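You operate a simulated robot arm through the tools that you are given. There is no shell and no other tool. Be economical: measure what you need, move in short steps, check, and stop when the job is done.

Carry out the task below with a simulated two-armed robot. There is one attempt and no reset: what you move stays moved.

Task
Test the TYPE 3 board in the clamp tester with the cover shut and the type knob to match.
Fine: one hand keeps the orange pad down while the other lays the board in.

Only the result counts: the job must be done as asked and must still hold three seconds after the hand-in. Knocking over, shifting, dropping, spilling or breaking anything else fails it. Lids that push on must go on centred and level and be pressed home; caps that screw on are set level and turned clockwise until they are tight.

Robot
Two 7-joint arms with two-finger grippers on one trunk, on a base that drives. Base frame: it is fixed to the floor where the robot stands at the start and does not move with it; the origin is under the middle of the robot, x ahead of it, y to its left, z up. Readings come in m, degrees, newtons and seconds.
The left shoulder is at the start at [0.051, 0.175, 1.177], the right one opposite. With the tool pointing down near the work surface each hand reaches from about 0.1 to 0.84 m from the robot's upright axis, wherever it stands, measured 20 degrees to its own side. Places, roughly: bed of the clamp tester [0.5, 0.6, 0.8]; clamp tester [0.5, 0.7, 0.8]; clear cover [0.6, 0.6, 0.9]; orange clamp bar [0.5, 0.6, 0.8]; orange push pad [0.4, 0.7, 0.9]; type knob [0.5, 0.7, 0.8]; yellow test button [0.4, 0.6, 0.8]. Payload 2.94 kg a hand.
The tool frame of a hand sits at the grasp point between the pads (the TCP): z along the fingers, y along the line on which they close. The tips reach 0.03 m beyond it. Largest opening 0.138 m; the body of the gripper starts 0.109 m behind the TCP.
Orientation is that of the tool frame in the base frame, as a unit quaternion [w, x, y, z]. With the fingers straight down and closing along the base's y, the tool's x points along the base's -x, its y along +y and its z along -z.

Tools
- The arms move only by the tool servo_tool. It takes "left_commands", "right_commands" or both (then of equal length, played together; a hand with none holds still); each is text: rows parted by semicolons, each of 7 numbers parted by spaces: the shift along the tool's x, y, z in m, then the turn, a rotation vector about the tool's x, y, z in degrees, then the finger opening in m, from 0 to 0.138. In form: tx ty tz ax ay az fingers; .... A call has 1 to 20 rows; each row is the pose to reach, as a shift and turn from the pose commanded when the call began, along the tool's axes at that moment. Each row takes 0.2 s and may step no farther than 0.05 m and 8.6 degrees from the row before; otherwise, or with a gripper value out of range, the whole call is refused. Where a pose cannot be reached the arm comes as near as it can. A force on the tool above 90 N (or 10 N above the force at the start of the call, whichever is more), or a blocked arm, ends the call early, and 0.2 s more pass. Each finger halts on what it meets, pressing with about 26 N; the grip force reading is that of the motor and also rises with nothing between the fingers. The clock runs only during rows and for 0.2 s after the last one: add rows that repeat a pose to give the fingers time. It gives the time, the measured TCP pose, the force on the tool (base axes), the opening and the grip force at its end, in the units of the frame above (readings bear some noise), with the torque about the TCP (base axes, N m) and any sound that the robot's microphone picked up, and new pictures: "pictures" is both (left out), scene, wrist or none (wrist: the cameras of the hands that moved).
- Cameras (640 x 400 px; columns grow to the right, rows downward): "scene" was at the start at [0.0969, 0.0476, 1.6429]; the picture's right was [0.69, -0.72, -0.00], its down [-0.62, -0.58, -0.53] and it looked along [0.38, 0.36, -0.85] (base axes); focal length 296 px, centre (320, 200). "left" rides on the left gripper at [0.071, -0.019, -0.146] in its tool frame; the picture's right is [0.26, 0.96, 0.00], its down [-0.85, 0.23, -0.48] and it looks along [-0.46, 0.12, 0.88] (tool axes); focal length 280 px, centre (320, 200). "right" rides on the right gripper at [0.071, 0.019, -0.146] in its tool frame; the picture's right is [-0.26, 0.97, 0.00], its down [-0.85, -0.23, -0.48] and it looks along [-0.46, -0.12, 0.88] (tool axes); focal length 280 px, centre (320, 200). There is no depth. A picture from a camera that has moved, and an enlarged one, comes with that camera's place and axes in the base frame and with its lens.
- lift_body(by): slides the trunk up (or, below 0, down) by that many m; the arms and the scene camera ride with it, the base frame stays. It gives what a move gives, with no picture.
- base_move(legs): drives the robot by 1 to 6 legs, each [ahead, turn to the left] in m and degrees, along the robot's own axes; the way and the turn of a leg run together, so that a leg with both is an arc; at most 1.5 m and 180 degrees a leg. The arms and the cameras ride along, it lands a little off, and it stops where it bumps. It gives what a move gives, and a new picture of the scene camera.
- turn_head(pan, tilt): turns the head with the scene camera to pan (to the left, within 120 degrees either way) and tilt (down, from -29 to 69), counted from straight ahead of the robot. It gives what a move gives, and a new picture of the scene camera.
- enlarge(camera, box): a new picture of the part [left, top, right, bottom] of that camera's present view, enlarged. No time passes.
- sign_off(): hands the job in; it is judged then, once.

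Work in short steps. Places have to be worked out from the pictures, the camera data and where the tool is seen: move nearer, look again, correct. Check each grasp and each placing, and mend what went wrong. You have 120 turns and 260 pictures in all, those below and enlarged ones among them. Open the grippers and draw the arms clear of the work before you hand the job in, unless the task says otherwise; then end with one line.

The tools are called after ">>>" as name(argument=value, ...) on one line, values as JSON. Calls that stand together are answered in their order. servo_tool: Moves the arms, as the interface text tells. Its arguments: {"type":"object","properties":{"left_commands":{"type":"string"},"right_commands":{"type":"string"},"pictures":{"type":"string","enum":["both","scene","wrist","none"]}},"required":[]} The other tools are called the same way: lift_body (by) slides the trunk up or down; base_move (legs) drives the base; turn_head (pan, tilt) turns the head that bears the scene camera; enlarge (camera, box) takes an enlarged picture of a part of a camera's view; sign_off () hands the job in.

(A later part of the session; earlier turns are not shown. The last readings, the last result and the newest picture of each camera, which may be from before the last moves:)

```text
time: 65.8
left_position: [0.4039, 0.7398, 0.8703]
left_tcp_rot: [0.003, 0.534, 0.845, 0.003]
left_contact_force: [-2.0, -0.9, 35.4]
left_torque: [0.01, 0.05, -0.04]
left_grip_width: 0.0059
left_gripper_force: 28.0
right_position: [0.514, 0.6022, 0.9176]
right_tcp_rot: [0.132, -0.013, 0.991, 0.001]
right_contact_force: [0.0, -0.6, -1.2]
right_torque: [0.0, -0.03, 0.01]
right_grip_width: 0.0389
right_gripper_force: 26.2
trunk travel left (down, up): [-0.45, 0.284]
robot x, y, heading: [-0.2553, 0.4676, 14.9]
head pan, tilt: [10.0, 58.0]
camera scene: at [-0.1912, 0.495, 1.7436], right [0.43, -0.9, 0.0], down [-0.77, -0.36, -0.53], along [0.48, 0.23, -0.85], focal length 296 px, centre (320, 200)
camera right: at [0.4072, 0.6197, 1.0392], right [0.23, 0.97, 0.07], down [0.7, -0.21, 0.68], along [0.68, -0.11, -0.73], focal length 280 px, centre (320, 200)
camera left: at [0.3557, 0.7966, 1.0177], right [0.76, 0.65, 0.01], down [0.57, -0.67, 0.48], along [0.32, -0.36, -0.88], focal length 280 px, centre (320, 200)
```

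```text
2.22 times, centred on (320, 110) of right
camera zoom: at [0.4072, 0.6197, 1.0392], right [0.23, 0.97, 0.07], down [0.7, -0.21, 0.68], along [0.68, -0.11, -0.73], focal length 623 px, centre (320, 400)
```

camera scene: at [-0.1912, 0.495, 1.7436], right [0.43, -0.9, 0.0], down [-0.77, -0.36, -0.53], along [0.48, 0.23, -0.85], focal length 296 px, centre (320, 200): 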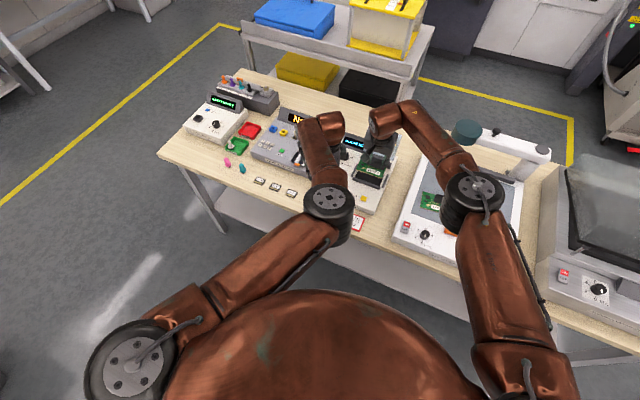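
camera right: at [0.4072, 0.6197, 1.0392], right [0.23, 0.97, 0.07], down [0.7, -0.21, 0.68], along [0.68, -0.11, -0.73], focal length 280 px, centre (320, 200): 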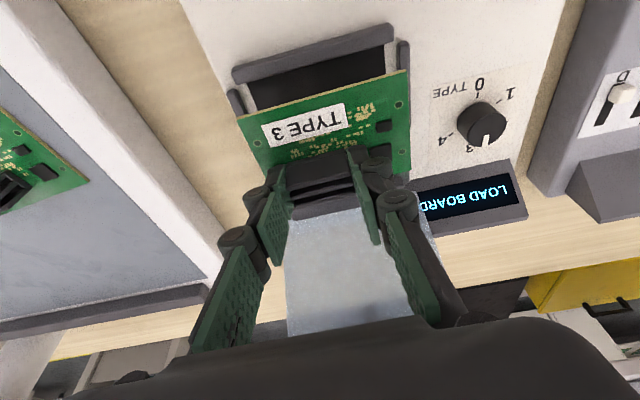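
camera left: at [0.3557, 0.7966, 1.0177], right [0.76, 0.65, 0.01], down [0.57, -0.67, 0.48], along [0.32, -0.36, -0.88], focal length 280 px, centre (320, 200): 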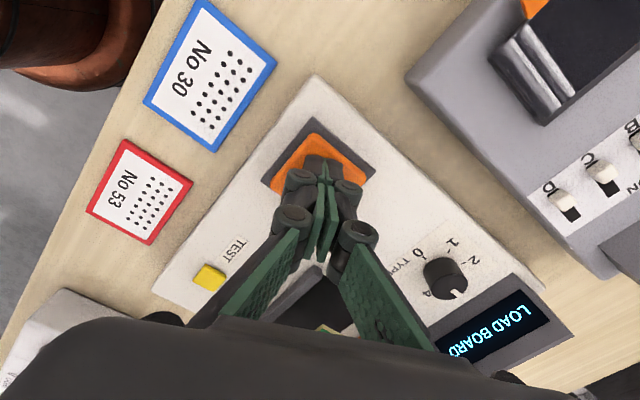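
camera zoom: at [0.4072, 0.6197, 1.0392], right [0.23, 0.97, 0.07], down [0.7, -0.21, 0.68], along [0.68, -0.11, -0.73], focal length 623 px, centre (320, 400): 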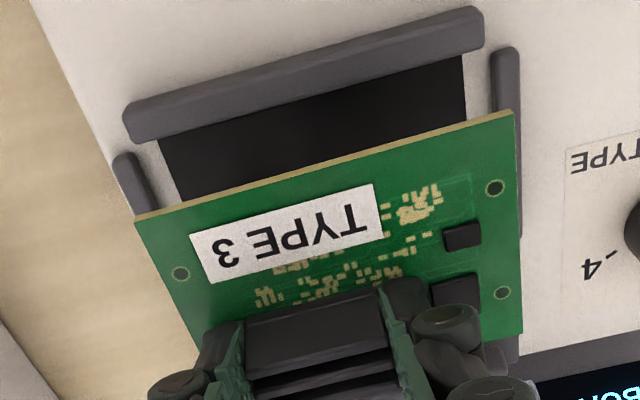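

Alignment matches the earlier good hover. Descend 35 mm straight down.

>>> servo_tool(right_commands="0.003 0.0005 0.0116 0 0 0 0.02; 0.006 0.0005 0.0232 0 0 0 0.02; 0.009 0.0005 0.0338 0 0 0 0.02; 0.009 0.0005 0.0338 0 0 0 0.02", pictures="wrist")

>>> enlarge(camera="right", box=[190, 20, 450, 200])

```text
time: 66.8
left_position: [0.404, 0.7391, 0.8715]
left_tcp_rot: [0.003, 0.535, 0.845, 0.004]
left_contact_force: [0.9, 2.2, 36.1]
left_torque: [0.08, 0.03, 0.02]
left_grip_width: 0.006
left_gripper_force: 28.4
right_position: [0.5136, 0.6037, 0.8825]
right_tcp_rot: [0.131, -0.012, 0.991, 0.001]
right_contact_force: [0.0, 0.5, -1.2]
right_torque: [0.02, 0.04, 0.0]
right_grip_width: 0.039
right_gripper_force: 25.6
trunk travel left (down, up): [-0.45, 0.284]
robot x, y, heading: [-0.2552, 0.465, 15.2]
head pan, tilt: [10.0, 58.0]
camera right: at [0.4071, 0.6206, 1.0038], right [0.23, 0.97, 0.07], down [0.7, -0.21, 0.68], along [0.68, -0.11, -0.73], focal length 280 px, centre (320, 200)
```

right: 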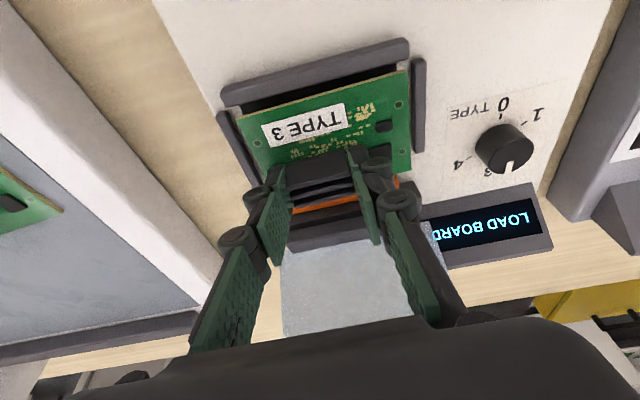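

```text
2.22 times, centred on (320, 110) of right
camera zoom: at [0.4071, 0.6206, 1.0038], right [0.23, 0.97, 0.07], down [0.7, -0.21, 0.68], along [0.68, -0.11, -0.73], focal length 623 px, centre (320, 400)
```

zoom: 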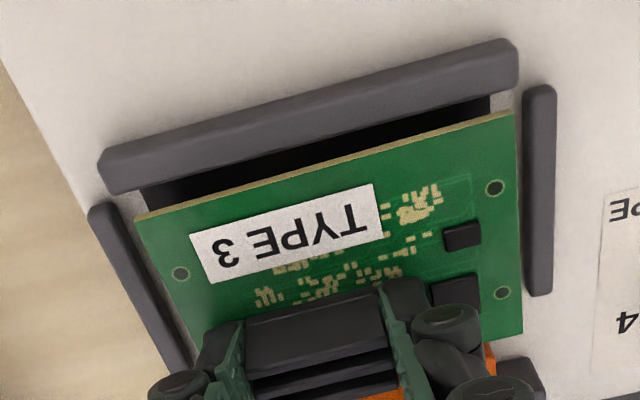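

Still a few mm above the bed, centred between side rails with ~3 mm gaps. Shift 1.5 mm toward the near rail and continue down gently.

>>> servo_tool(right_commands="0.0025 0 0.0035 0 0 0 0.02; 0.0035 0 0.007 0 0 0 0.02; 0.004 0 0.0095 0 0 0 0.02; 0.004 0 0.0095 0 0 0 0.02", pictures="wrist")

>>> enlarge(camera="right", box=[190, 20, 450, 200])

```text
time: 67.8
left_position: [0.4037, 0.7401, 0.8719]
left_tcp_rot: [0.003, 0.534, 0.845, 0.004]
left_contact_force: [-0.8, 3.6, 37.3]
left_torque: [0.12, 0.0, 0.05]
left_grip_width: 0.006
left_gripper_force: 28.6
right_position: [0.5121, 0.603, 0.8726]
right_tcp_rot: [0.131, -0.013, 0.991, 0.001]
right_contact_force: [4.2, -1.1, 0.1]
right_torque: [0.04, -0.03, -0.2]
right_grip_width: 0.0392
right_gripper_force: 26.1
trunk travel left (down, up): [-0.45, 0.284]
robot x, y, heading: [-0.2592, 0.465, 15.5]
head pan, tilt: [10.0, 58.0]
camera right: at [0.405, 0.6202, 0.9937], right [0.23, 0.97, 0.07], down [0.7, -0.21, 0.68], along [0.68, -0.11, -0.73], focal length 280 px, centre (320, 200)
```

right: 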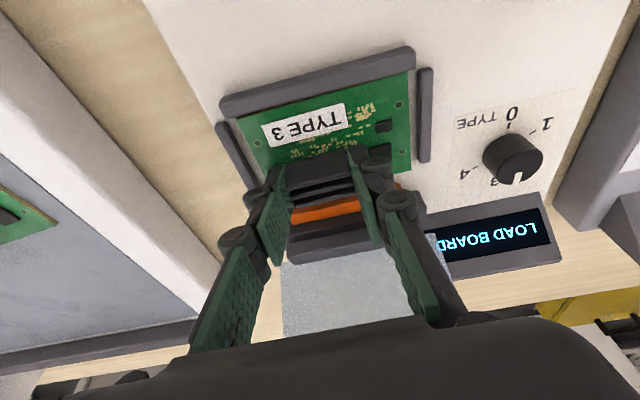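

```text
2.22 times, centred on (320, 110) of right
camera zoom: at [0.405, 0.6202, 0.9937], right [0.23, 0.97, 0.07], down [0.7, -0.21, 0.68], along [0.68, -0.11, -0.73], focal length 623 px, centre (320, 400)
```

zoom: 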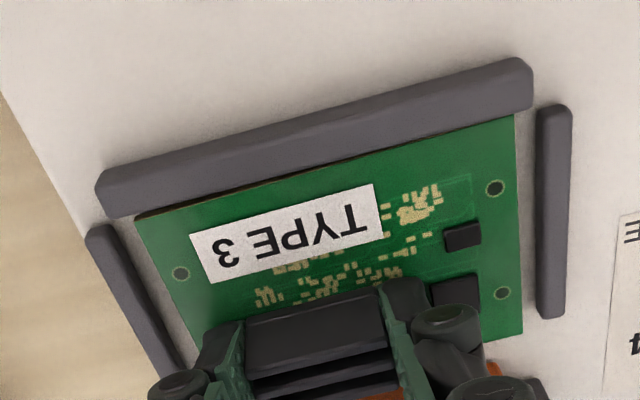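

Board's near edge lightly touches the rail at its right end (4 N). Shift 1.2 mm away, turn 0.6° clockwise, and continue down.

>>> servo_tool(right_commands="-0.0012 0 0 0.15 0 0.6 0.02; -0.0007 0 0.002 0.15 0 0.6 0.02; -0.0002 0 0.004 0.15 0 0.6 0.02; 0.0003 0 0.006 0.15 0 0.6 0.02; 0.0003 0 0.006 0.15 0 0.6 0.02", pictures="wrist")

>>> enlarge(camera="right", box=[190, 20, 450, 200])

```text
time: 69.0
left_position: [0.404, 0.7403, 0.8716]
left_tcp_rot: [0.003, 0.534, 0.845, 0.003]
left_contact_force: [-0.1, 3.6, 37.2]
left_torque: [0.12, 0.08, -0.02]
left_grip_width: 0.0059
left_gripper_force: 28.4
right_position: [0.5133, 0.6037, 0.8664]
right_tcp_rot: [0.13, -0.007, 0.991, 0.001]
right_contact_force: [-0.2, 1.0, -1.3]
right_torque: [-0.01, -0.02, -0.02]
right_grip_width: 0.0392
right_gripper_force: 26.0
trunk travel left (down, up): [-0.45, 0.284]
robot x, y, heading: [-0.2557, 0.4656, 15.6]
head pan, tilt: [10.0, 58.0]
camera right: at [0.4062, 0.6216, 0.9882], right [0.24, 0.97, 0.07], down [0.7, -0.22, 0.68], along [0.67, -0.12, -0.73], focal length 280 px, centre (320, 200)
```

right: 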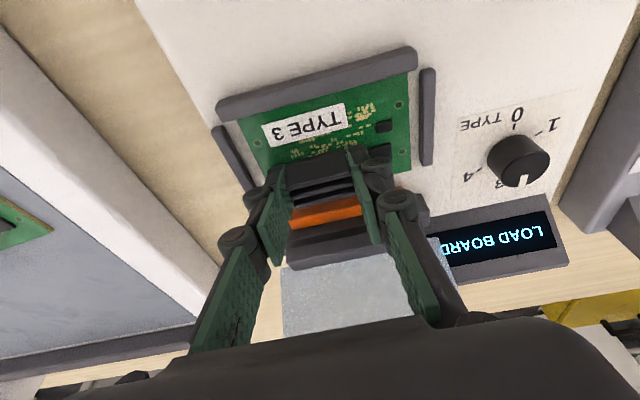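

```text
2.22 times, centred on (320, 110) of right
camera zoom: at [0.4062, 0.6216, 0.9882], right [0.24, 0.97, 0.07], down [0.7, -0.22, 0.68], along [0.67, -0.12, -0.73], focal length 623 px, centre (320, 400)
```

zoom: 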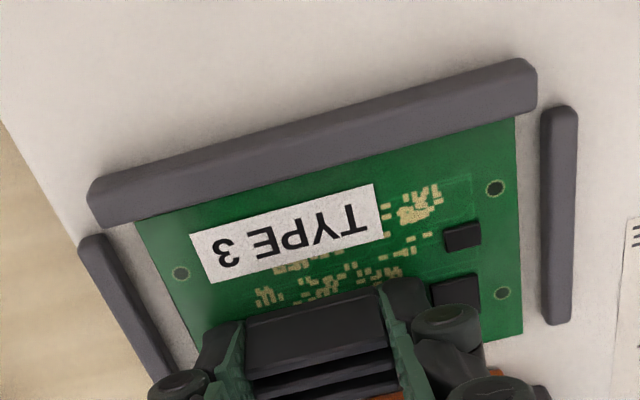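

Free again and inside the rails. Continue down until contact with the bed.

>>> servo_tool(right_commands="0.0005 0 0.002 0 0 0 0.02; 0.001 0 0.004 0 0 0 0.02; 0.0016 0 0.006 0 0 0 0.02; 0.002 0 0.0075 0 0 0 0.02; 0.002 0 0.0075 0 0 0 0.02", pictures="wrist")

```text
time: 70.2
left_position: [0.4018, 0.7375, 0.8714]
left_tcp_rot: [0.003, 0.534, 0.845, 0.004]
left_contact_force: [10.1, 2.6, 23.1]
left_torque: [0.08, -0.27, 0.01]
left_grip_width: 0.0062
left_gripper_force: 27.9
right_position: [0.5157, 0.6051, 0.8656]
right_tcp_rot: [0.135, -0.006, 0.991, 0.001]
right_contact_force: [-3.1, -3.4, 44.6]
right_torque: [-0.1, 0.3, -0.12]
right_grip_width: 0.039
right_gripper_force: 25.8
trunk travel left (down, up): [-0.45, 0.284]
robot x, y, heading: [-0.2573, 0.4649, 15.3]
head pan, tilt: [10.0, 58.0]
camera right: at [0.4069, 0.6218, 0.986], right [0.24, 0.97, 0.07], down [0.69, -0.22, 0.69], along [0.68, -0.11, -0.72], focal length 280 px, centre (320, 200)
```

right: 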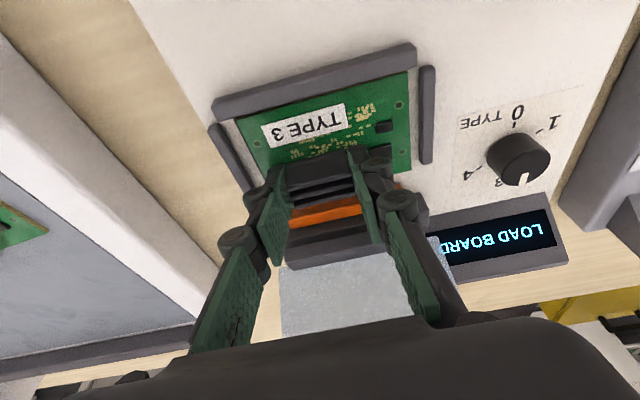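

Board rests on the bed. Relieve the force, bring x back by ~2 mm, and check.

>>> servo_tool(right_commands="-0.001 0 -0.0045 0 0 0 0.02; -0.0015 -0.001 -0.0062 0 0 0 0.02; -0.0015 -0.001 -0.0062 0 0 0 0.02", pictures="wrist")

>>> enlarge(camera="right", box=[190, 20, 450, 260])

```text
time: 71.0
left_position: [0.403, 0.7388, 0.8707]
left_tcp_rot: [0.003, 0.534, 0.845, 0.003]
left_contact_force: [-8.5, -3.3, 37.8]
left_torque: [-0.09, 0.23, -0.01]
left_grip_width: 0.0061
left_gripper_force: 28.0
right_position: [0.5121, 0.6027, 0.8658]
right_tcp_rot: [0.131, -0.007, 0.991, 0.0]
right_contact_force: [3.8, 3.7, 12.2]
right_torque: [0.17, -0.56, 0.03]
right_grip_width: 0.0392
right_gripper_force: 25.3
trunk travel left (down, up): [-0.45, 0.284]
robot x, y, heading: [-0.2589, 0.4666, 15.2]
head pan, tilt: [10.0, 58.0]
camera right: at [0.4048, 0.6204, 0.9871], right [0.24, 0.97, 0.07], down [0.7, -0.22, 0.68], along [0.67, -0.11, -0.73], focal length 280 px, centre (320, 200)
```

right: 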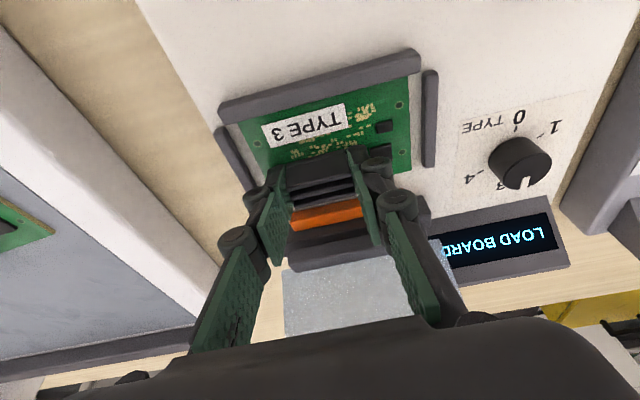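

```text
1.67 times, centred on (320, 140) of right
camera zoom: at [0.4048, 0.6204, 0.9871], right [0.24, 0.97, 0.07], down [0.7, -0.22, 0.68], along [0.67, -0.11, -0.73], focal length 467 px, centre (320, 300)
```

zoom: 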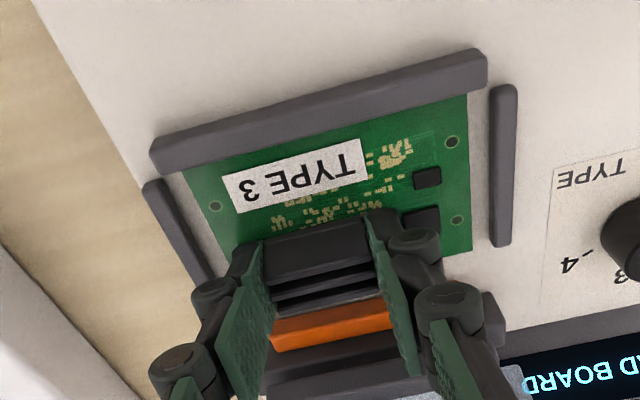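

Board is seated flat against the near rail, parallel. Open the right fingers, then lift straight up.

>>> servo_tool(right_commands="0 0 0 0 0 0 0.055; 0 0 0 0 0 0 0.065; 0 0 0 0 0 0 0.065", pictures="none")

>>> servo_tool(right_commands="-0.0052 0 -0.0193 0 0 0 0.065; -0.0104 0 -0.0386 0 0 0 0.065; -0.015 0 -0.065 0 0 0 0.065; -0.015 0 -0.1 0 0 0 0.065")

>>> enlarge(camera="right", box=[200, 40, 460, 260])

```text
time: 71.8
left_position: [0.4018, 0.7381, 0.8723]
left_tcp_rot: [0.003, 0.534, 0.846, 0.002]
left_contact_force: [-14.4, -5.1, 40.0]
left_torque: [-0.09, 0.41, 0.01]
left_grip_width: 0.0059
left_gripper_force: 28.4
right_position: [0.5123, 0.6013, 0.8646]
right_tcp_rot: [0.131, -0.008, 0.991, 0.001]
right_contact_force: [0.6, -0.1, 0.0]
right_torque: [-0.01, 0.0, -0.01]
right_grip_width: 0.0652
right_gripper_force: 0.1
trunk travel left (down, up): [-0.45, 0.284]
robot x, y, heading: [-0.2553, 0.4679, 15.4]
head pan, tilt: [10.0, 58.0]
```

```text
time: 72.8
left_position: [0.4025, 0.7381, 0.8714]
left_tcp_rot: [0.003, 0.535, 0.845, 0.004]
left_contact_force: [-16.4, -5.2, 41.9]
left_torque: [-0.15, 0.46, 0.01]
left_grip_width: 0.0061
left_gripper_force: 28.4
right_position: [0.5019, 0.6016, 0.9648]
right_tcp_rot: [0.13, -0.008, 0.991, 0.001]
right_contact_force: [-0.3, -0.4, 0.0]
right_torque: [-0.02, 0.01, 0.01]
right_grip_width: 0.0649
right_gripper_force: 0.2
trunk travel left (down, up): [-0.45, 0.284]
robot x, y, heading: [-0.254, 0.4672, 15.2]
head pan, tilt: [10.0, 58.0]
camera scene: at [-0.1934, 0.4944, 1.7436], right [0.43, -0.9, 0.0], down [-0.77, -0.36, -0.53], along [0.48, 0.23, -0.85], focal length 296 px, centre (320, 200)
camera right: at [0.3949, 0.6188, 1.0865], right [0.24, 0.97, 0.07], down [0.7, -0.22, 0.68], along [0.67, -0.12, -0.73], focal length 280 px, centre (320, 200)
```

scene: 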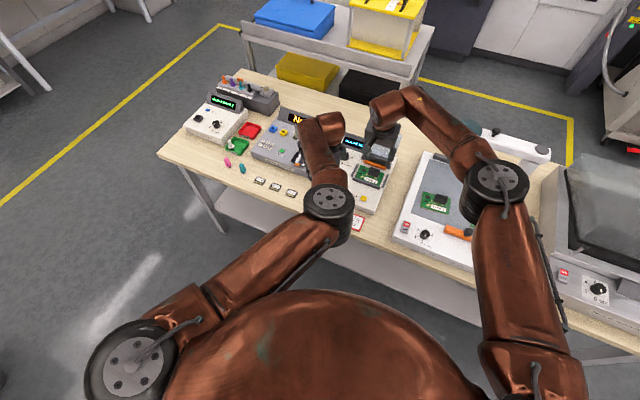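
right: 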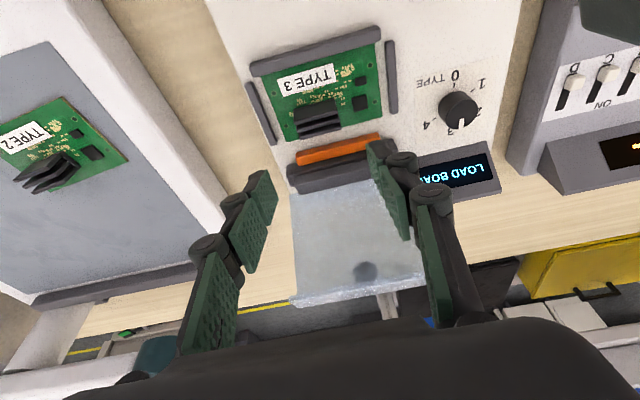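

```text
1.82 times, centred on (330, 150) of right
camera zoom: at [0.3949, 0.6188, 1.0865], right [0.24, 0.97, 0.07], down [0.7, -0.22, 0.68], along [0.67, -0.12, -0.73], focal length 510 px, centre (302, 291)
```

zoom: 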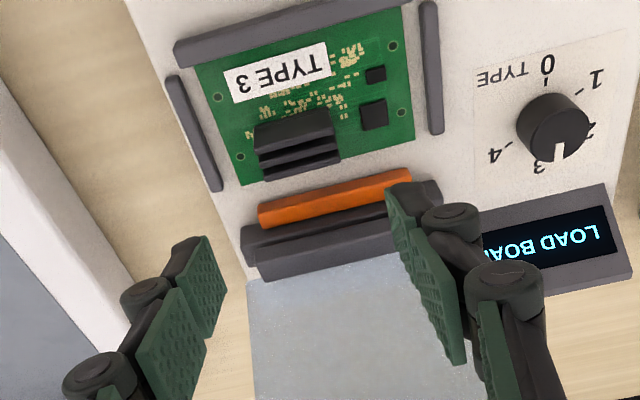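

Board sits squarely. Release the pad by lifting the left hand, and view the bar from the right camera.

>>> servo_tool(left_commands="0 0 -0.01 0 0 0 0; 0 0 -0.025 0 0 0 0; 0 0 -0.05 0 0 0 0; 0 0 -0.085 0 0 0 0", pictures="none")

>>> enlarge(camera="right", box=[200, 40, 520, 320])

```text
time: 73.8
left_position: [0.4032, 0.7395, 0.9523]
left_tcp_rot: [0.001, 0.534, 0.846, 0.001]
left_contact_force: [-0.6, -0.4, 0.1]
left_torque: [0.0, -0.03, -0.04]
left_grip_width: 0.0
left_gripper_force: 28.5
right_position: [0.505, 0.6023, 0.9627]
right_tcp_rot: [0.13, -0.007, 0.992, 0.0]
right_contact_force: [-1.1, 0.1, -0.1]
right_torque: [0.02, 0.0, 0.01]
right_grip_width: 0.065
right_gripper_force: 0.0
trunk travel left (down, up): [-0.45, 0.284]
robot x, y, heading: [-0.2539, 0.4642, 15.3]
head pan, tilt: [10.0, 58.0]
```

```text
1.43 times, centred on (360, 180) of right
camera zoom: at [0.3982, 0.6203, 1.0842], right [0.24, 0.97, 0.07], down [0.7, -0.22, 0.68], along [0.67, -0.12, -0.73], focal length 401 px, centre (263, 229)
```

zoom: 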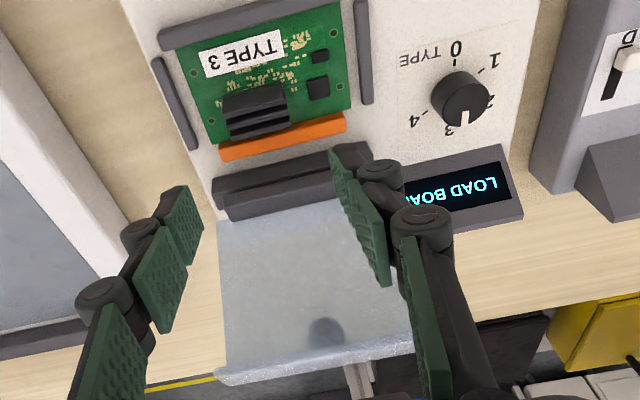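

The bar has clamped the board. Now clear the hands a bit and measure the cover with the head camera.

>>> servo_tool(right_commands="0.01 -0.04 -0.02 0 0 0 0.065; 0.02 -0.08 -0.04 0 0 0 0.04; 0.03 -0.12 -0.05 0 0 0 0.02; 0.03 -0.16 -0.05 0 0 0 0", left_commands="0 -0.03 -0.03 0 0 0 0; 0.015 -0.06 -0.05 0 0 0 0; 0.03 -0.1 -0.05 0 0 0 0; 0.045 -0.14 -0.05 0 0 0 0", pictures="both")

>>> enlarge(camera="scene", box=[320, 90, 440, 220])

>>> enlarge(camera="right", box=[340, 40, 640, 240])

```text
time: 74.8
left_position: [0.2829, 0.7508, 1.0146]
left_tcp_rot: [-0.001, 0.535, 0.845, 0.001]
left_contact_force: [-1.1, 0.0, 1.1]
left_torque: [0.06, -0.07, 0.06]
left_grip_width: 0.0001
left_gripper_force: 27.9
left hand out of reach, approached as far as the arm can: row 3, 4
right_position: [0.4613, 0.4388, 1.0033]
right_tcp_rot: [0.13, -0.007, 0.992, 0.001]
right_contact_force: [-0.9, -0.2, 0.4]
right_torque: [0.04, -0.03, 0.03]
right_grip_width: 0.0002
right_gripper_force: 1.6
trunk travel left (down, up): [-0.45, 0.284]
robot x, y, heading: [-0.2535, 0.4639, 15.3]
head pan, tilt: [10.0, 58.0]
camera scene: at [-0.1889, 0.4932, 1.7434], right [0.43, -0.9, 0.0], down [-0.77, -0.36, -0.53], along [0.48, 0.23, -0.85], focal length 296 px, centre (320, 200)
camera right: at [0.3557, 0.4569, 1.1257], right [0.24, 0.97, 0.07], down [0.7, -0.22, 0.68], along [0.67, -0.11, -0.73], focal length 280 px, centre (320, 200)
camera left: at [0.2363, 0.8084, 1.1606], right [0.76, 0.65, 0.0], down [0.57, -0.67, 0.48], along [0.31, -0.36, -0.88], focal length 280 px, centre (320, 200)
```

scene: 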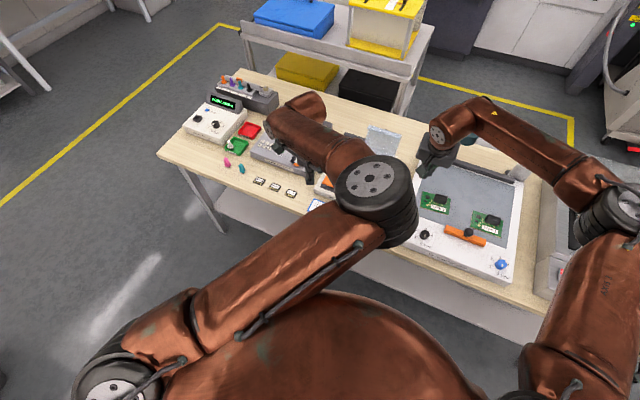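
right: 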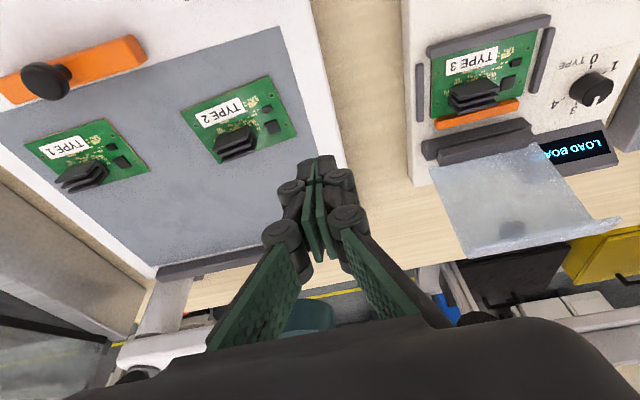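
left: 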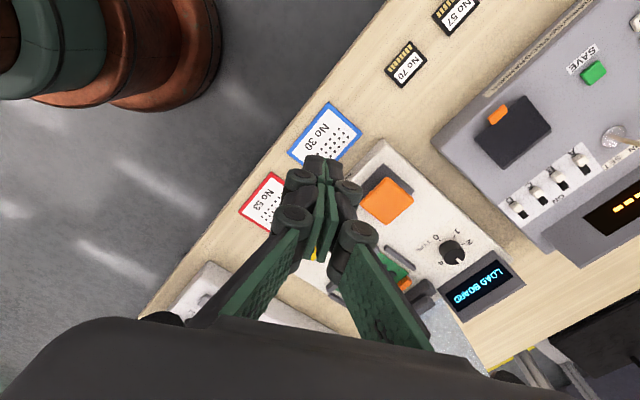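

```text
3.08 times, centred on (380, 155) of scene
camera zoom: at [-0.1889, 0.4932, 1.7434], right [0.43, -0.9, 0.0], down [-0.77, -0.36, -0.53], along [0.48, 0.23, -0.85], focal length 910 px, centre (135, 338)
```

zoom: 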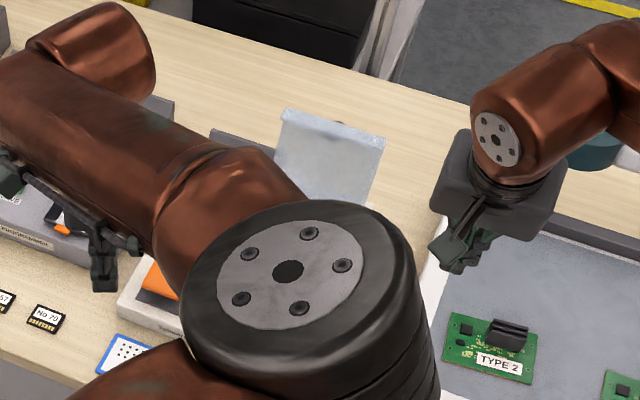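

```text
2.00 times, centred on (490, 140) of right
camera zoom: at [0.3557, 0.4569, 1.1257], right [0.24, 0.97, 0.07], down [0.7, -0.22, 0.68], along [0.67, -0.11, -0.73], focal length 561 px, centre (-20, 320)
```

zoom: 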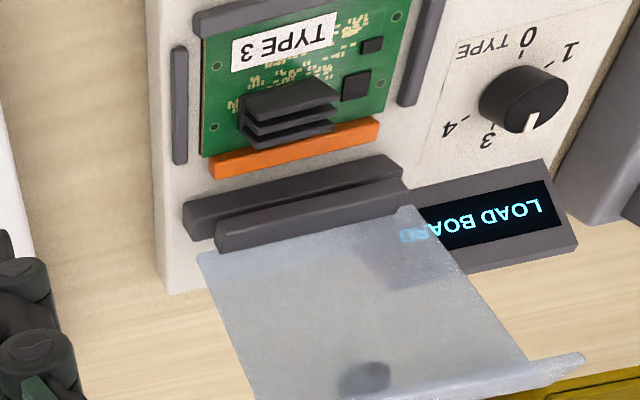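

Cover's top edge is around x≈0.617, z≈0.965, y 0.55–0.68, leaning back from a hinge near x≈0.575. I need a fingertip behind it; reach is short, so retract the right hand, raise the trunk and drive 0.2 m ahead.

>>> servo_tool(right_commands="0.04 -0.02 -0.02 0 0 0 0; 0.08 -0.04 -0.03 0 0 0 0; 0.12 -0.05 -0.04 0 0 0 0", pictures="none")

>>> lift_body(by=0.08)

>>> base_move(legs=[[0.2, 0]])

```text
time: 75.6
left_position: [0.2841, 0.7543, 1.0132]
left_tcp_rot: [0.0, 0.534, 0.845, 0.0]
left_contact_force: [-0.4, -0.1, -0.6]
left_torque: [0.04, -0.02, -0.03]
left_grip_width: 0.0
left_gripper_force: 28.1
right_position: [0.3379, 0.3884, 1.0132]
right_tcp_rot: [0.13, -0.008, 0.991, 0.0]
right_contact_force: [0.4, 0.0, 0.7]
right_torque: [0.0, -0.05, 0.03]
right_grip_width: 0.0
right_gripper_force: 25.6
trunk travel left (down, up): [-0.45, 0.284]
robot x, y, heading: [-0.256, 0.4664, 15.0]
head pan, tilt: [10.0, 58.0]
```

```text
time: 76.8
left_position: [0.2867, 0.7539, 1.0896]
left_tcp_rot: [0.0, 0.534, 0.845, 0.0]
left_contact_force: [0.9, 1.3, -0.7]
left_torque: [0.02, 0.04, -0.03]
left_grip_width: 0.0
left_gripper_force: 28.2
right_position: [0.3401, 0.3905, 1.0915]
right_tcp_rot: [0.13, -0.008, 0.992, 0.001]
right_contact_force: [0.4, 0.2, -0.4]
right_torque: [-0.02, 0.01, 0.01]
right_grip_width: 0.0
right_gripper_force: 25.7
trunk travel left (down, up): [-0.53, 0.204]
robot x, y, heading: [-0.2548, 0.4677, 15.1]
head pan, tilt: [10.0, 58.0]
```

```text
time: 78.4
left_position: [0.4699, 0.8016, 1.0951]
left_tcp_rot: [0.003, 0.535, 0.845, 0.005]
left_contact_force: [1.8, 0.0, 0.2]
left_torque: [-0.02, 0.12, -0.01]
left_grip_width: 0.0
left_gripper_force: 27.9
right_position: [0.522, 0.4359, 1.095]
right_tcp_rot: [0.133, -0.007, 0.991, 0.001]
right_contact_force: [0.6, -1.0, -1.5]
right_torque: [-0.05, 0.11, 0.01]
right_grip_width: 0.0
right_gripper_force: 26.4
trunk travel left (down, up): [-0.53, 0.204]
robot x, y, heading: [-0.0667, 0.517, 15.3]
head pan, tilt: [10.0, 58.0]
camera scene: at [-0.01, 0.5432, 1.823], right [0.42, -0.91, 0.0], down [-0.77, -0.36, -0.53], along [0.48, 0.23, -0.85], focal length 296 px, centre (320, 200)
```

scene: 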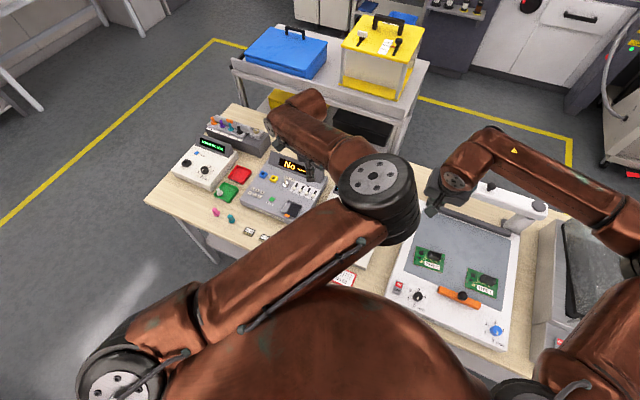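

Move the left arm away to the left, and bring the right hand up toward the cover with a near-vertical tool.

>>> servo_tool(left_commands="0.037 -0.001 0 0 0 0 0; 0.074 -0.002 0 0 0 0 0; 0.112 -0.003 0 0 0 0 0; 0.149 -0.004 0 0 0 0 0; 0.187 -0.004 0 0 0 0 0; 0.224 -0.004 0 0 0 0 0", right_commands="0 0 0 0 0 0 0; -0.015 0.04 0.004 0 3 0 0; -0.03 0.08 0.008 0 6 0 0; -0.05 0.12 0.013 0 9 0 0; -0.07 0.16 0.018 0 12 0 0; -0.07 0.164 0.018 0 12 0 0")

>>> enlarge(camera="scene", box=[290, 110, 450, 240])

```text
time: 79.8
left_position: [0.3691, 1.0022, 1.0961]
left_tcp_rot: [0.003, 0.536, 0.844, 0.005]
left_contact_force: [0.6, 0.2, -0.4]
left_torque: [-0.02, 0.02, 0.0]
left_grip_width: 0.0001
left_gripper_force: 28.5
right_position: [0.5911, 0.6007, 1.097]
right_tcp_rot: [0.03, -0.007, 1.0, 0.001]
right_contact_force: [0.4, 0.2, -0.6]
right_torque: [0.0, 0.02, -0.01]
right_grip_width: 0.0
right_gripper_force: 25.8
trunk travel left (down, up): [-0.53, 0.204]
robot x, y, heading: [-0.0643, 0.518, 15.0]
head pan, tilt: [10.0, 58.0]
camera scene: at [-0.0129, 0.5446, 1.8231], right [0.42, -0.91, 0.0], down [-0.77, -0.36, -0.53], along [0.48, 0.22, -0.85], focal length 296 px, centre (320, 200)
camera right: at [0.5122, 0.6206, 1.238], right [0.25, 0.97, 0.02], down [0.82, -0.22, 0.53], along [0.51, -0.12, -0.85], focal length 280 px, centre (320, 200)
camera left: at [0.3209, 1.0597, 1.2426], right [0.76, 0.65, 0.01], down [0.56, -0.67, 0.48], along [0.32, -0.36, -0.88], focal length 280 px, centre (320, 200)
```

scene: 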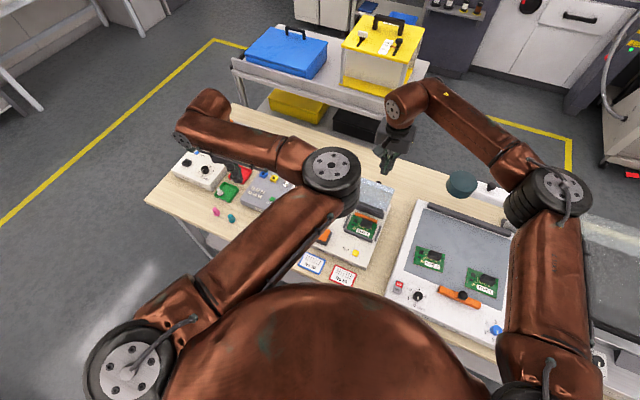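
right: 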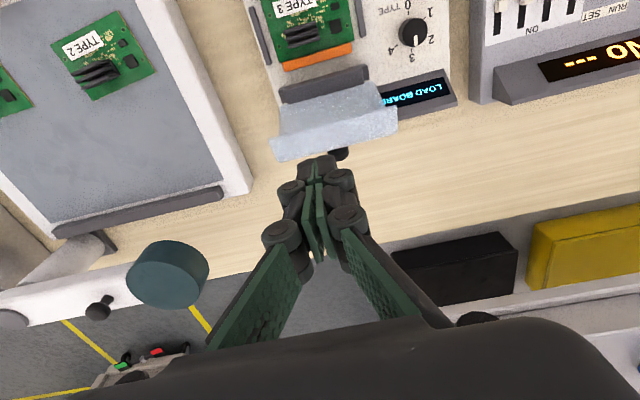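
left: 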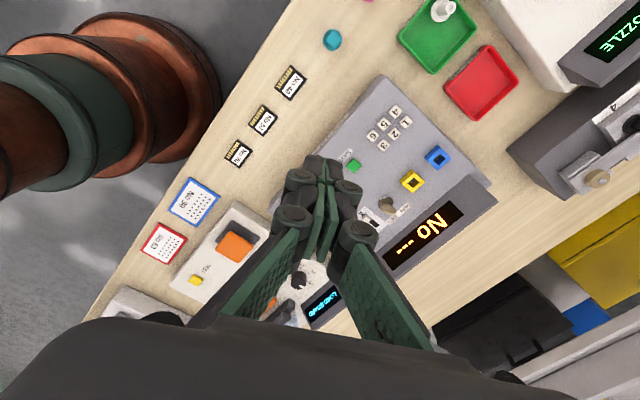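

```text
3.08 times, centred on (370, 175) of scene
camera zoom: at [-0.0129, 0.5446, 1.8231], right [0.42, -0.91, 0.0], down [-0.77, -0.36, -0.53], along [0.48, 0.22, -0.85], focal length 910 px, centre (166, 277)
```

zoom: 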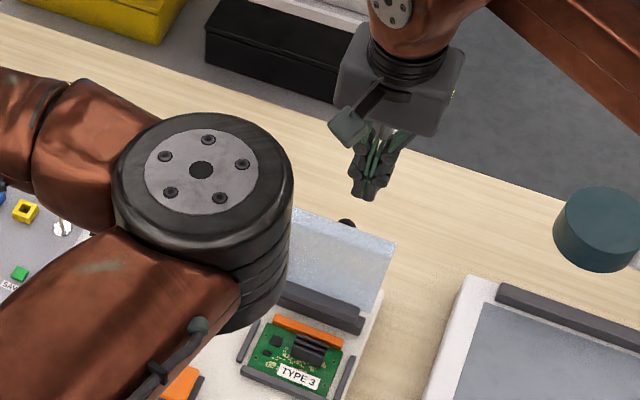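

Knob on the cover's outside is at about [0.64, 0.616, 0.93]. I'll go behind the cover at y≈0.588 beside that knob and lower the closed fingers.

>>> servo_tool(right_commands="-0.04 -0.006 0.002 0 0 0 0; -0.08 -0.012 0.005 0 0 0 0; -0.078 -0.012 0.045 0 0 0 0; -0.075 -0.012 0.09 0 0 0 0; -0.0716 -0.012 0.135 0 0 0 0; -0.0716 -0.012 0.145 0 0 0 0")

>>> enlarge(camera="scene", box=[310, 110, 430, 240])

```text
time: 81.2
left_position: [0.3699, 1.0026, 1.0971]
left_tcp_rot: [0.003, 0.535, 0.845, 0.006]
left_contact_force: [0.4, -0.1, -0.1]
left_torque: [0.02, 0.0, 0.0]
left_grip_width: 0.0001
left_gripper_force: 29.1
right_position: [0.6699, 0.5893, 0.9563]
right_tcp_rot: [0.031, -0.006, 1.0, 0.0]
right_contact_force: [0.3, 0.2, -0.2]
right_torque: [-0.01, 0.01, 0.0]
right_grip_width: 0.0
right_gripper_force: 26.1
trunk travel left (down, up): [-0.53, 0.204]
robot x, y, heading: [-0.0655, 0.5213, 14.7]
head pan, tilt: [10.0, 58.0]
camera scene: at [-0.0132, 0.5442, 1.8231], right [0.42, -0.91, 0.0], down [-0.77, -0.36, -0.53], along [0.48, 0.22, -0.85], focal length 296 px, centre (320, 200)
camera right: at [0.5897, 0.6083, 1.0967], right [0.25, 0.97, 0.02], down [0.82, -0.22, 0.53], along [0.51, -0.12, -0.85], focal length 280 px, centre (320, 200)
```

scene: 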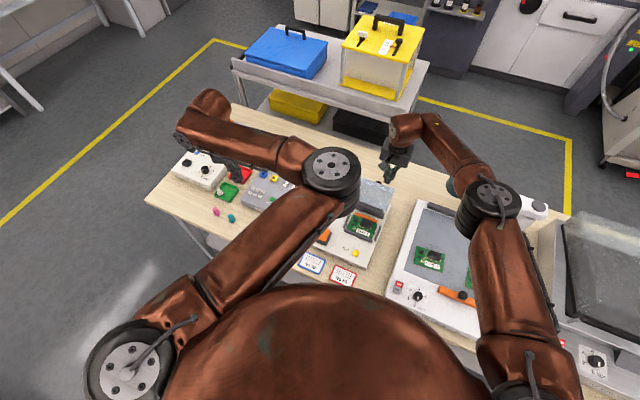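
right: 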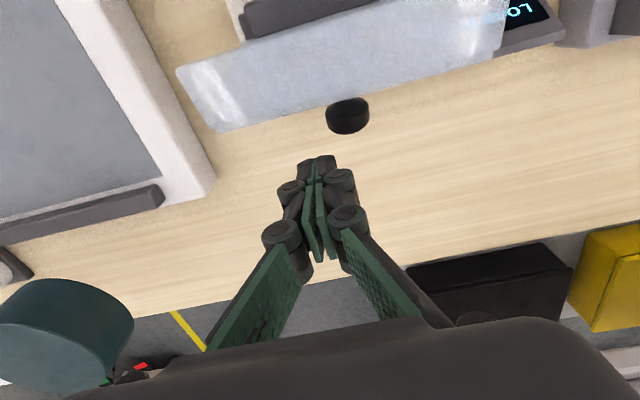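

```text
3.08 times, centred on (370, 175) of scene
camera zoom: at [-0.0132, 0.5442, 1.8231], right [0.42, -0.91, 0.0], down [-0.77, -0.36, -0.53], along [0.48, 0.22, -0.85], focal length 910 px, centre (166, 277)
```

zoom: 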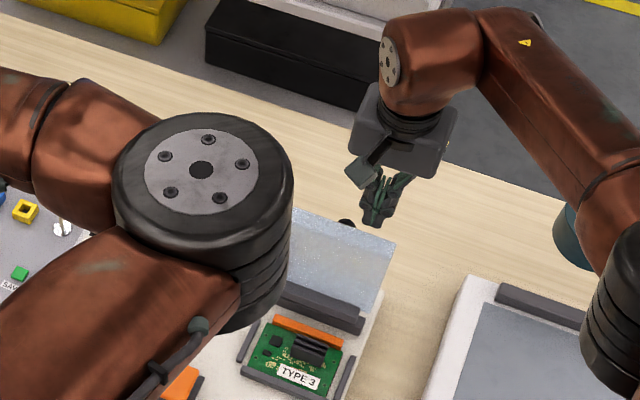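

Fingers are behind the cover, beside the knob. Pull toward the robot gently.

>>> servo_tool(right_commands="0.025 0 -0.0015 0 0 0 0; 0.05 0 -0.003 0 0 0 0; 0.075 0 -0.0045 0 0 0 0; 0.1 0 -0.006 0 0 0 0; 0.12 0 -0.0072 0 0 0 0")

```text
time: 82.4
left_position: [0.3815, 1.0046, 1.0942]
left_tcp_rot: [0.002, 0.534, 0.845, 0.001]
left_contact_force: [0.2, -2.2, 3.2]
left_torque: [0.23, -0.11, 0.01]
left_grip_width: 0.0
left_gripper_force: 28.4
right_position: [0.5543, 0.5918, 0.9483]
right_tcp_rot: [0.018, -0.007, 1.0, -0.003]
right_contact_force: [-0.5, 0.2, -0.6]
right_torque: [0.02, -0.03, -0.02]
right_grip_width: 0.0
right_gripper_force: 28.7
trunk travel left (down, up): [-0.53, 0.204]
robot x, y, heading: [-0.0702, 0.5145, 14.9]
head pan, tilt: [10.0, 58.0]
camera scene: at [0.0292, 0.5535, 1.8245], right [0.42, -0.91, -0.01], down [-0.78, -0.36, -0.51], along [0.46, 0.22, -0.86], focal length 296 px, centre (320, 200)
camera right: at [0.4775, 0.6113, 1.091], right [0.25, 0.97, 0.0], down [0.83, -0.22, 0.51], along [0.49, -0.12, -0.86], focal length 280 px, centre (320, 200)
```

scene: 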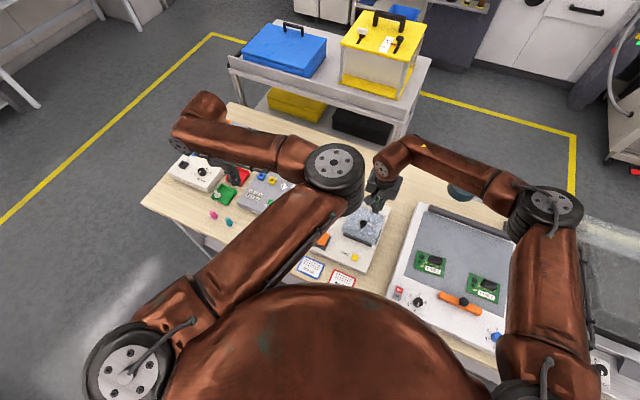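
right: 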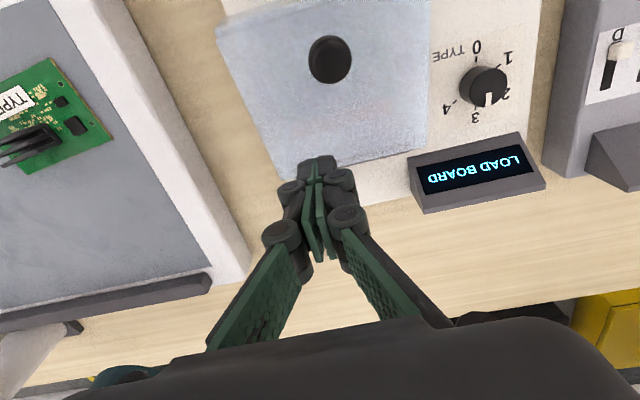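

The cover swung over. Look at whether it's fully shut.

>>> enlarge(camera="scene", box=[300, 160, 420, 280])

>>> servo_tool(right_commands="0 0 -0.02 0 0 0 0; 0 0 -0.04 0 0 0 0", pictures="both")

>>> enlarge(camera="right", box=[200, 0, 560, 220])

```text
3.33 times, centred on (360, 220) of scene
camera zoom: at [0.0292, 0.5535, 1.8245], right [0.42, -0.91, -0.01], down [-0.78, -0.36, -0.51], along [0.46, 0.22, -0.86], focal length 986 px, centre (187, 133)
```

zoom: 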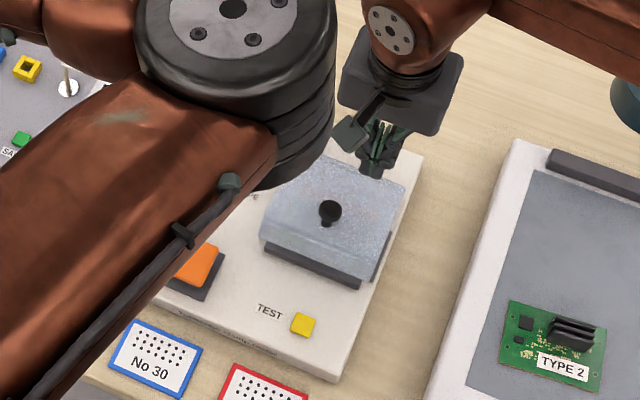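

```text
time: 83.0
left_position: [0.3616, 1.0013, 1.0994]
left_tcp_rot: [0.006, 0.535, 0.845, 0.007]
left_contact_force: [0.6, 0.1, 0.3]
left_torque: [-0.06, 0.01, 0.01]
left_grip_width: 0.0
left_gripper_force: 28.7
right_position: [0.5422, 0.589, 1.0027]
right_tcp_rot: [0.032, -0.006, 0.999, 0.0]
right_contact_force: [-0.7, -0.5, 0.5]
right_torque: [-0.1, 0.07, 0.0]
right_grip_width: 0.0
right_gripper_force: 27.6
trunk travel left (down, up): [-0.53, 0.204]
robot x, y, heading: [-0.0641, 0.515, 14.9]
head pan, tilt: [10.0, 58.0]
camera scene: at [-0.0204, 0.5443, 1.8234], right [0.42, -0.91, 0.0], down [-0.77, -0.36, -0.53], along [0.48, 0.22, -0.85], focal length 296 px, centre (320, 200)
camera right: at [0.461, 0.6079, 1.1428], right [0.25, 0.97, 0.02], down [0.82, -0.22, 0.53], along [0.52, -0.12, -0.85], focal length 280 px, centre (320, 200)
```

scene: 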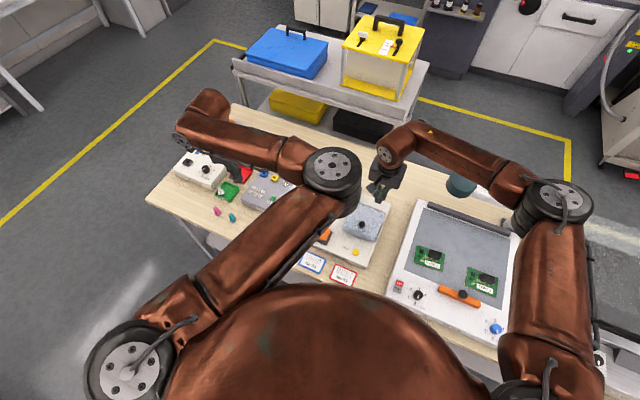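
right: 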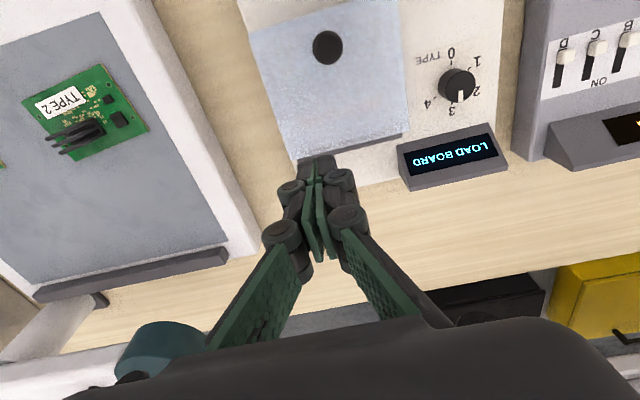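

```text
1.78 times, centred on (380, 110) of right
camera zoom: at [0.461, 0.6079, 1.1428], right [0.25, 0.97, 0.02], down [0.82, -0.22, 0.53], along [0.52, -0.12, -0.85], focal length 498 px, centre (213, 360)
```

zoom: 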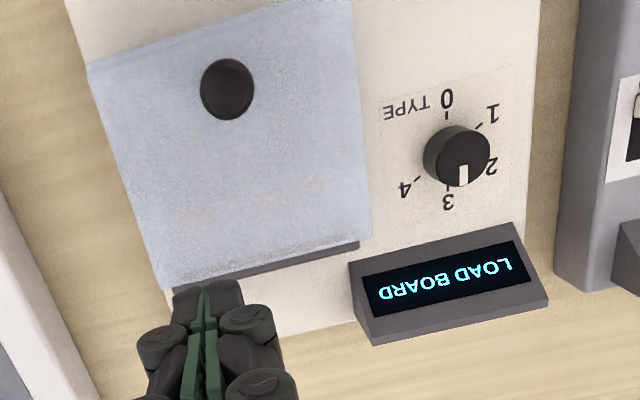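

The cover is down. I'll press gently on its knob near the free edge to be sure it's shut: first move above it.

>>> servo_tool(right_commands="0.025 0.01 0.01 0 0 0 0; 0.05 0.02 0.02 0 0 0 0; 0.066 0.0258 0.036 0 0 0 0; 0.067 0.0258 0.05 0 0 0 0; 0.067 0.0258 0.05 0 0 0 0", pictures="wrist")

```text
time: 84.2
left_position: [0.3673, 1.0021, 1.0967]
left_tcp_rot: [0.005, 0.535, 0.845, 0.005]
left_contact_force: [-0.9, -0.1, -0.3]
left_torque: [0.02, -0.02, -0.03]
left_grip_width: 0.0
left_gripper_force: 28.6
right_position: [0.4829, 0.6155, 0.9462]
right_tcp_rot: [0.032, -0.007, 0.999, 0.0]
right_contact_force: [-0.2, -0.1, -0.3]
right_torque: [0.0, -0.03, 0.01]
right_grip_width: 0.0
right_gripper_force: 28.5
trunk travel left (down, up): [-0.53, 0.204]
robot x, y, heading: [-0.0637, 0.5187, 14.8]
head pan, tilt: [10.0, 58.0]
camera right: at [0.4023, 0.6332, 1.0859], right [0.25, 0.97, 0.02], down [0.82, -0.22, 0.53], along [0.51, -0.12, -0.85], focal length 280 px, centre (320, 200)
```

right: 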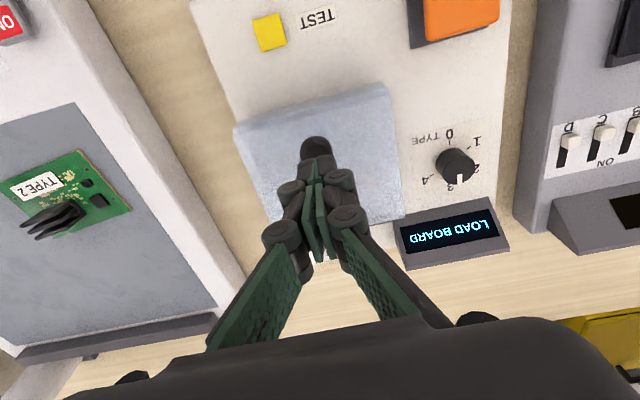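

Knob is right below, slightly nearer. Shift 5 mm back and descend until contact.

>>> servo_tool(right_commands="0.005 0 0.005 0 0 0 0; 0.006 0 0.01 0 0 0 0; 0.006 0 0.015 0 0 0 0; 0.006 0 0.02 0 0 0 0; 0.006 0 0.023 0 0 0 0", pictures="wrist")

```text
time: 85.4
left_position: [0.3662, 1.0011, 1.0991]
left_tcp_rot: [0.004, 0.535, 0.845, 0.006]
left_contact_force: [0.0, -0.1, 0.5]
left_torque: [0.0, 0.0, -0.05]
left_grip_width: 0.0
left_gripper_force: 28.5
right_position: [0.4791, 0.6153, 0.9286]
right_tcp_rot: [0.033, -0.006, 0.999, 0.004]
right_contact_force: [-4.4, -8.3, 51.5]
right_torque: [-0.25, 0.29, 0.35]
right_grip_width: 0.0059
right_gripper_force: 28.3
trunk travel left (down, up): [-0.53, 0.204]
robot x, y, heading: [-0.0664, 0.5174, 15.2]
head pan, tilt: [10.0, 58.0]
camera right: at [0.3981, 0.6328, 1.0671], right [0.25, 0.97, 0.02], down [0.82, -0.22, 0.53], along [0.52, -0.11, -0.85], focal length 280 px, centre (320, 200)
```

right: 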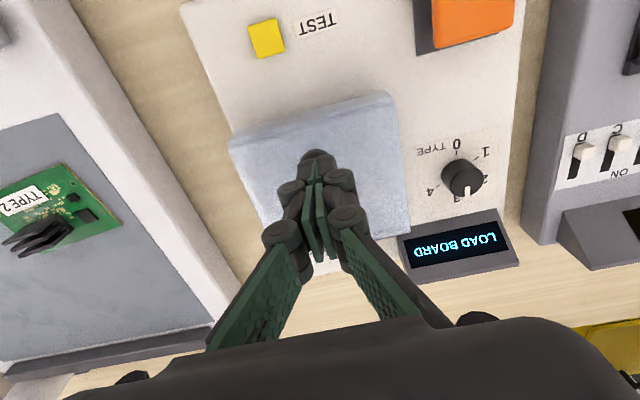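

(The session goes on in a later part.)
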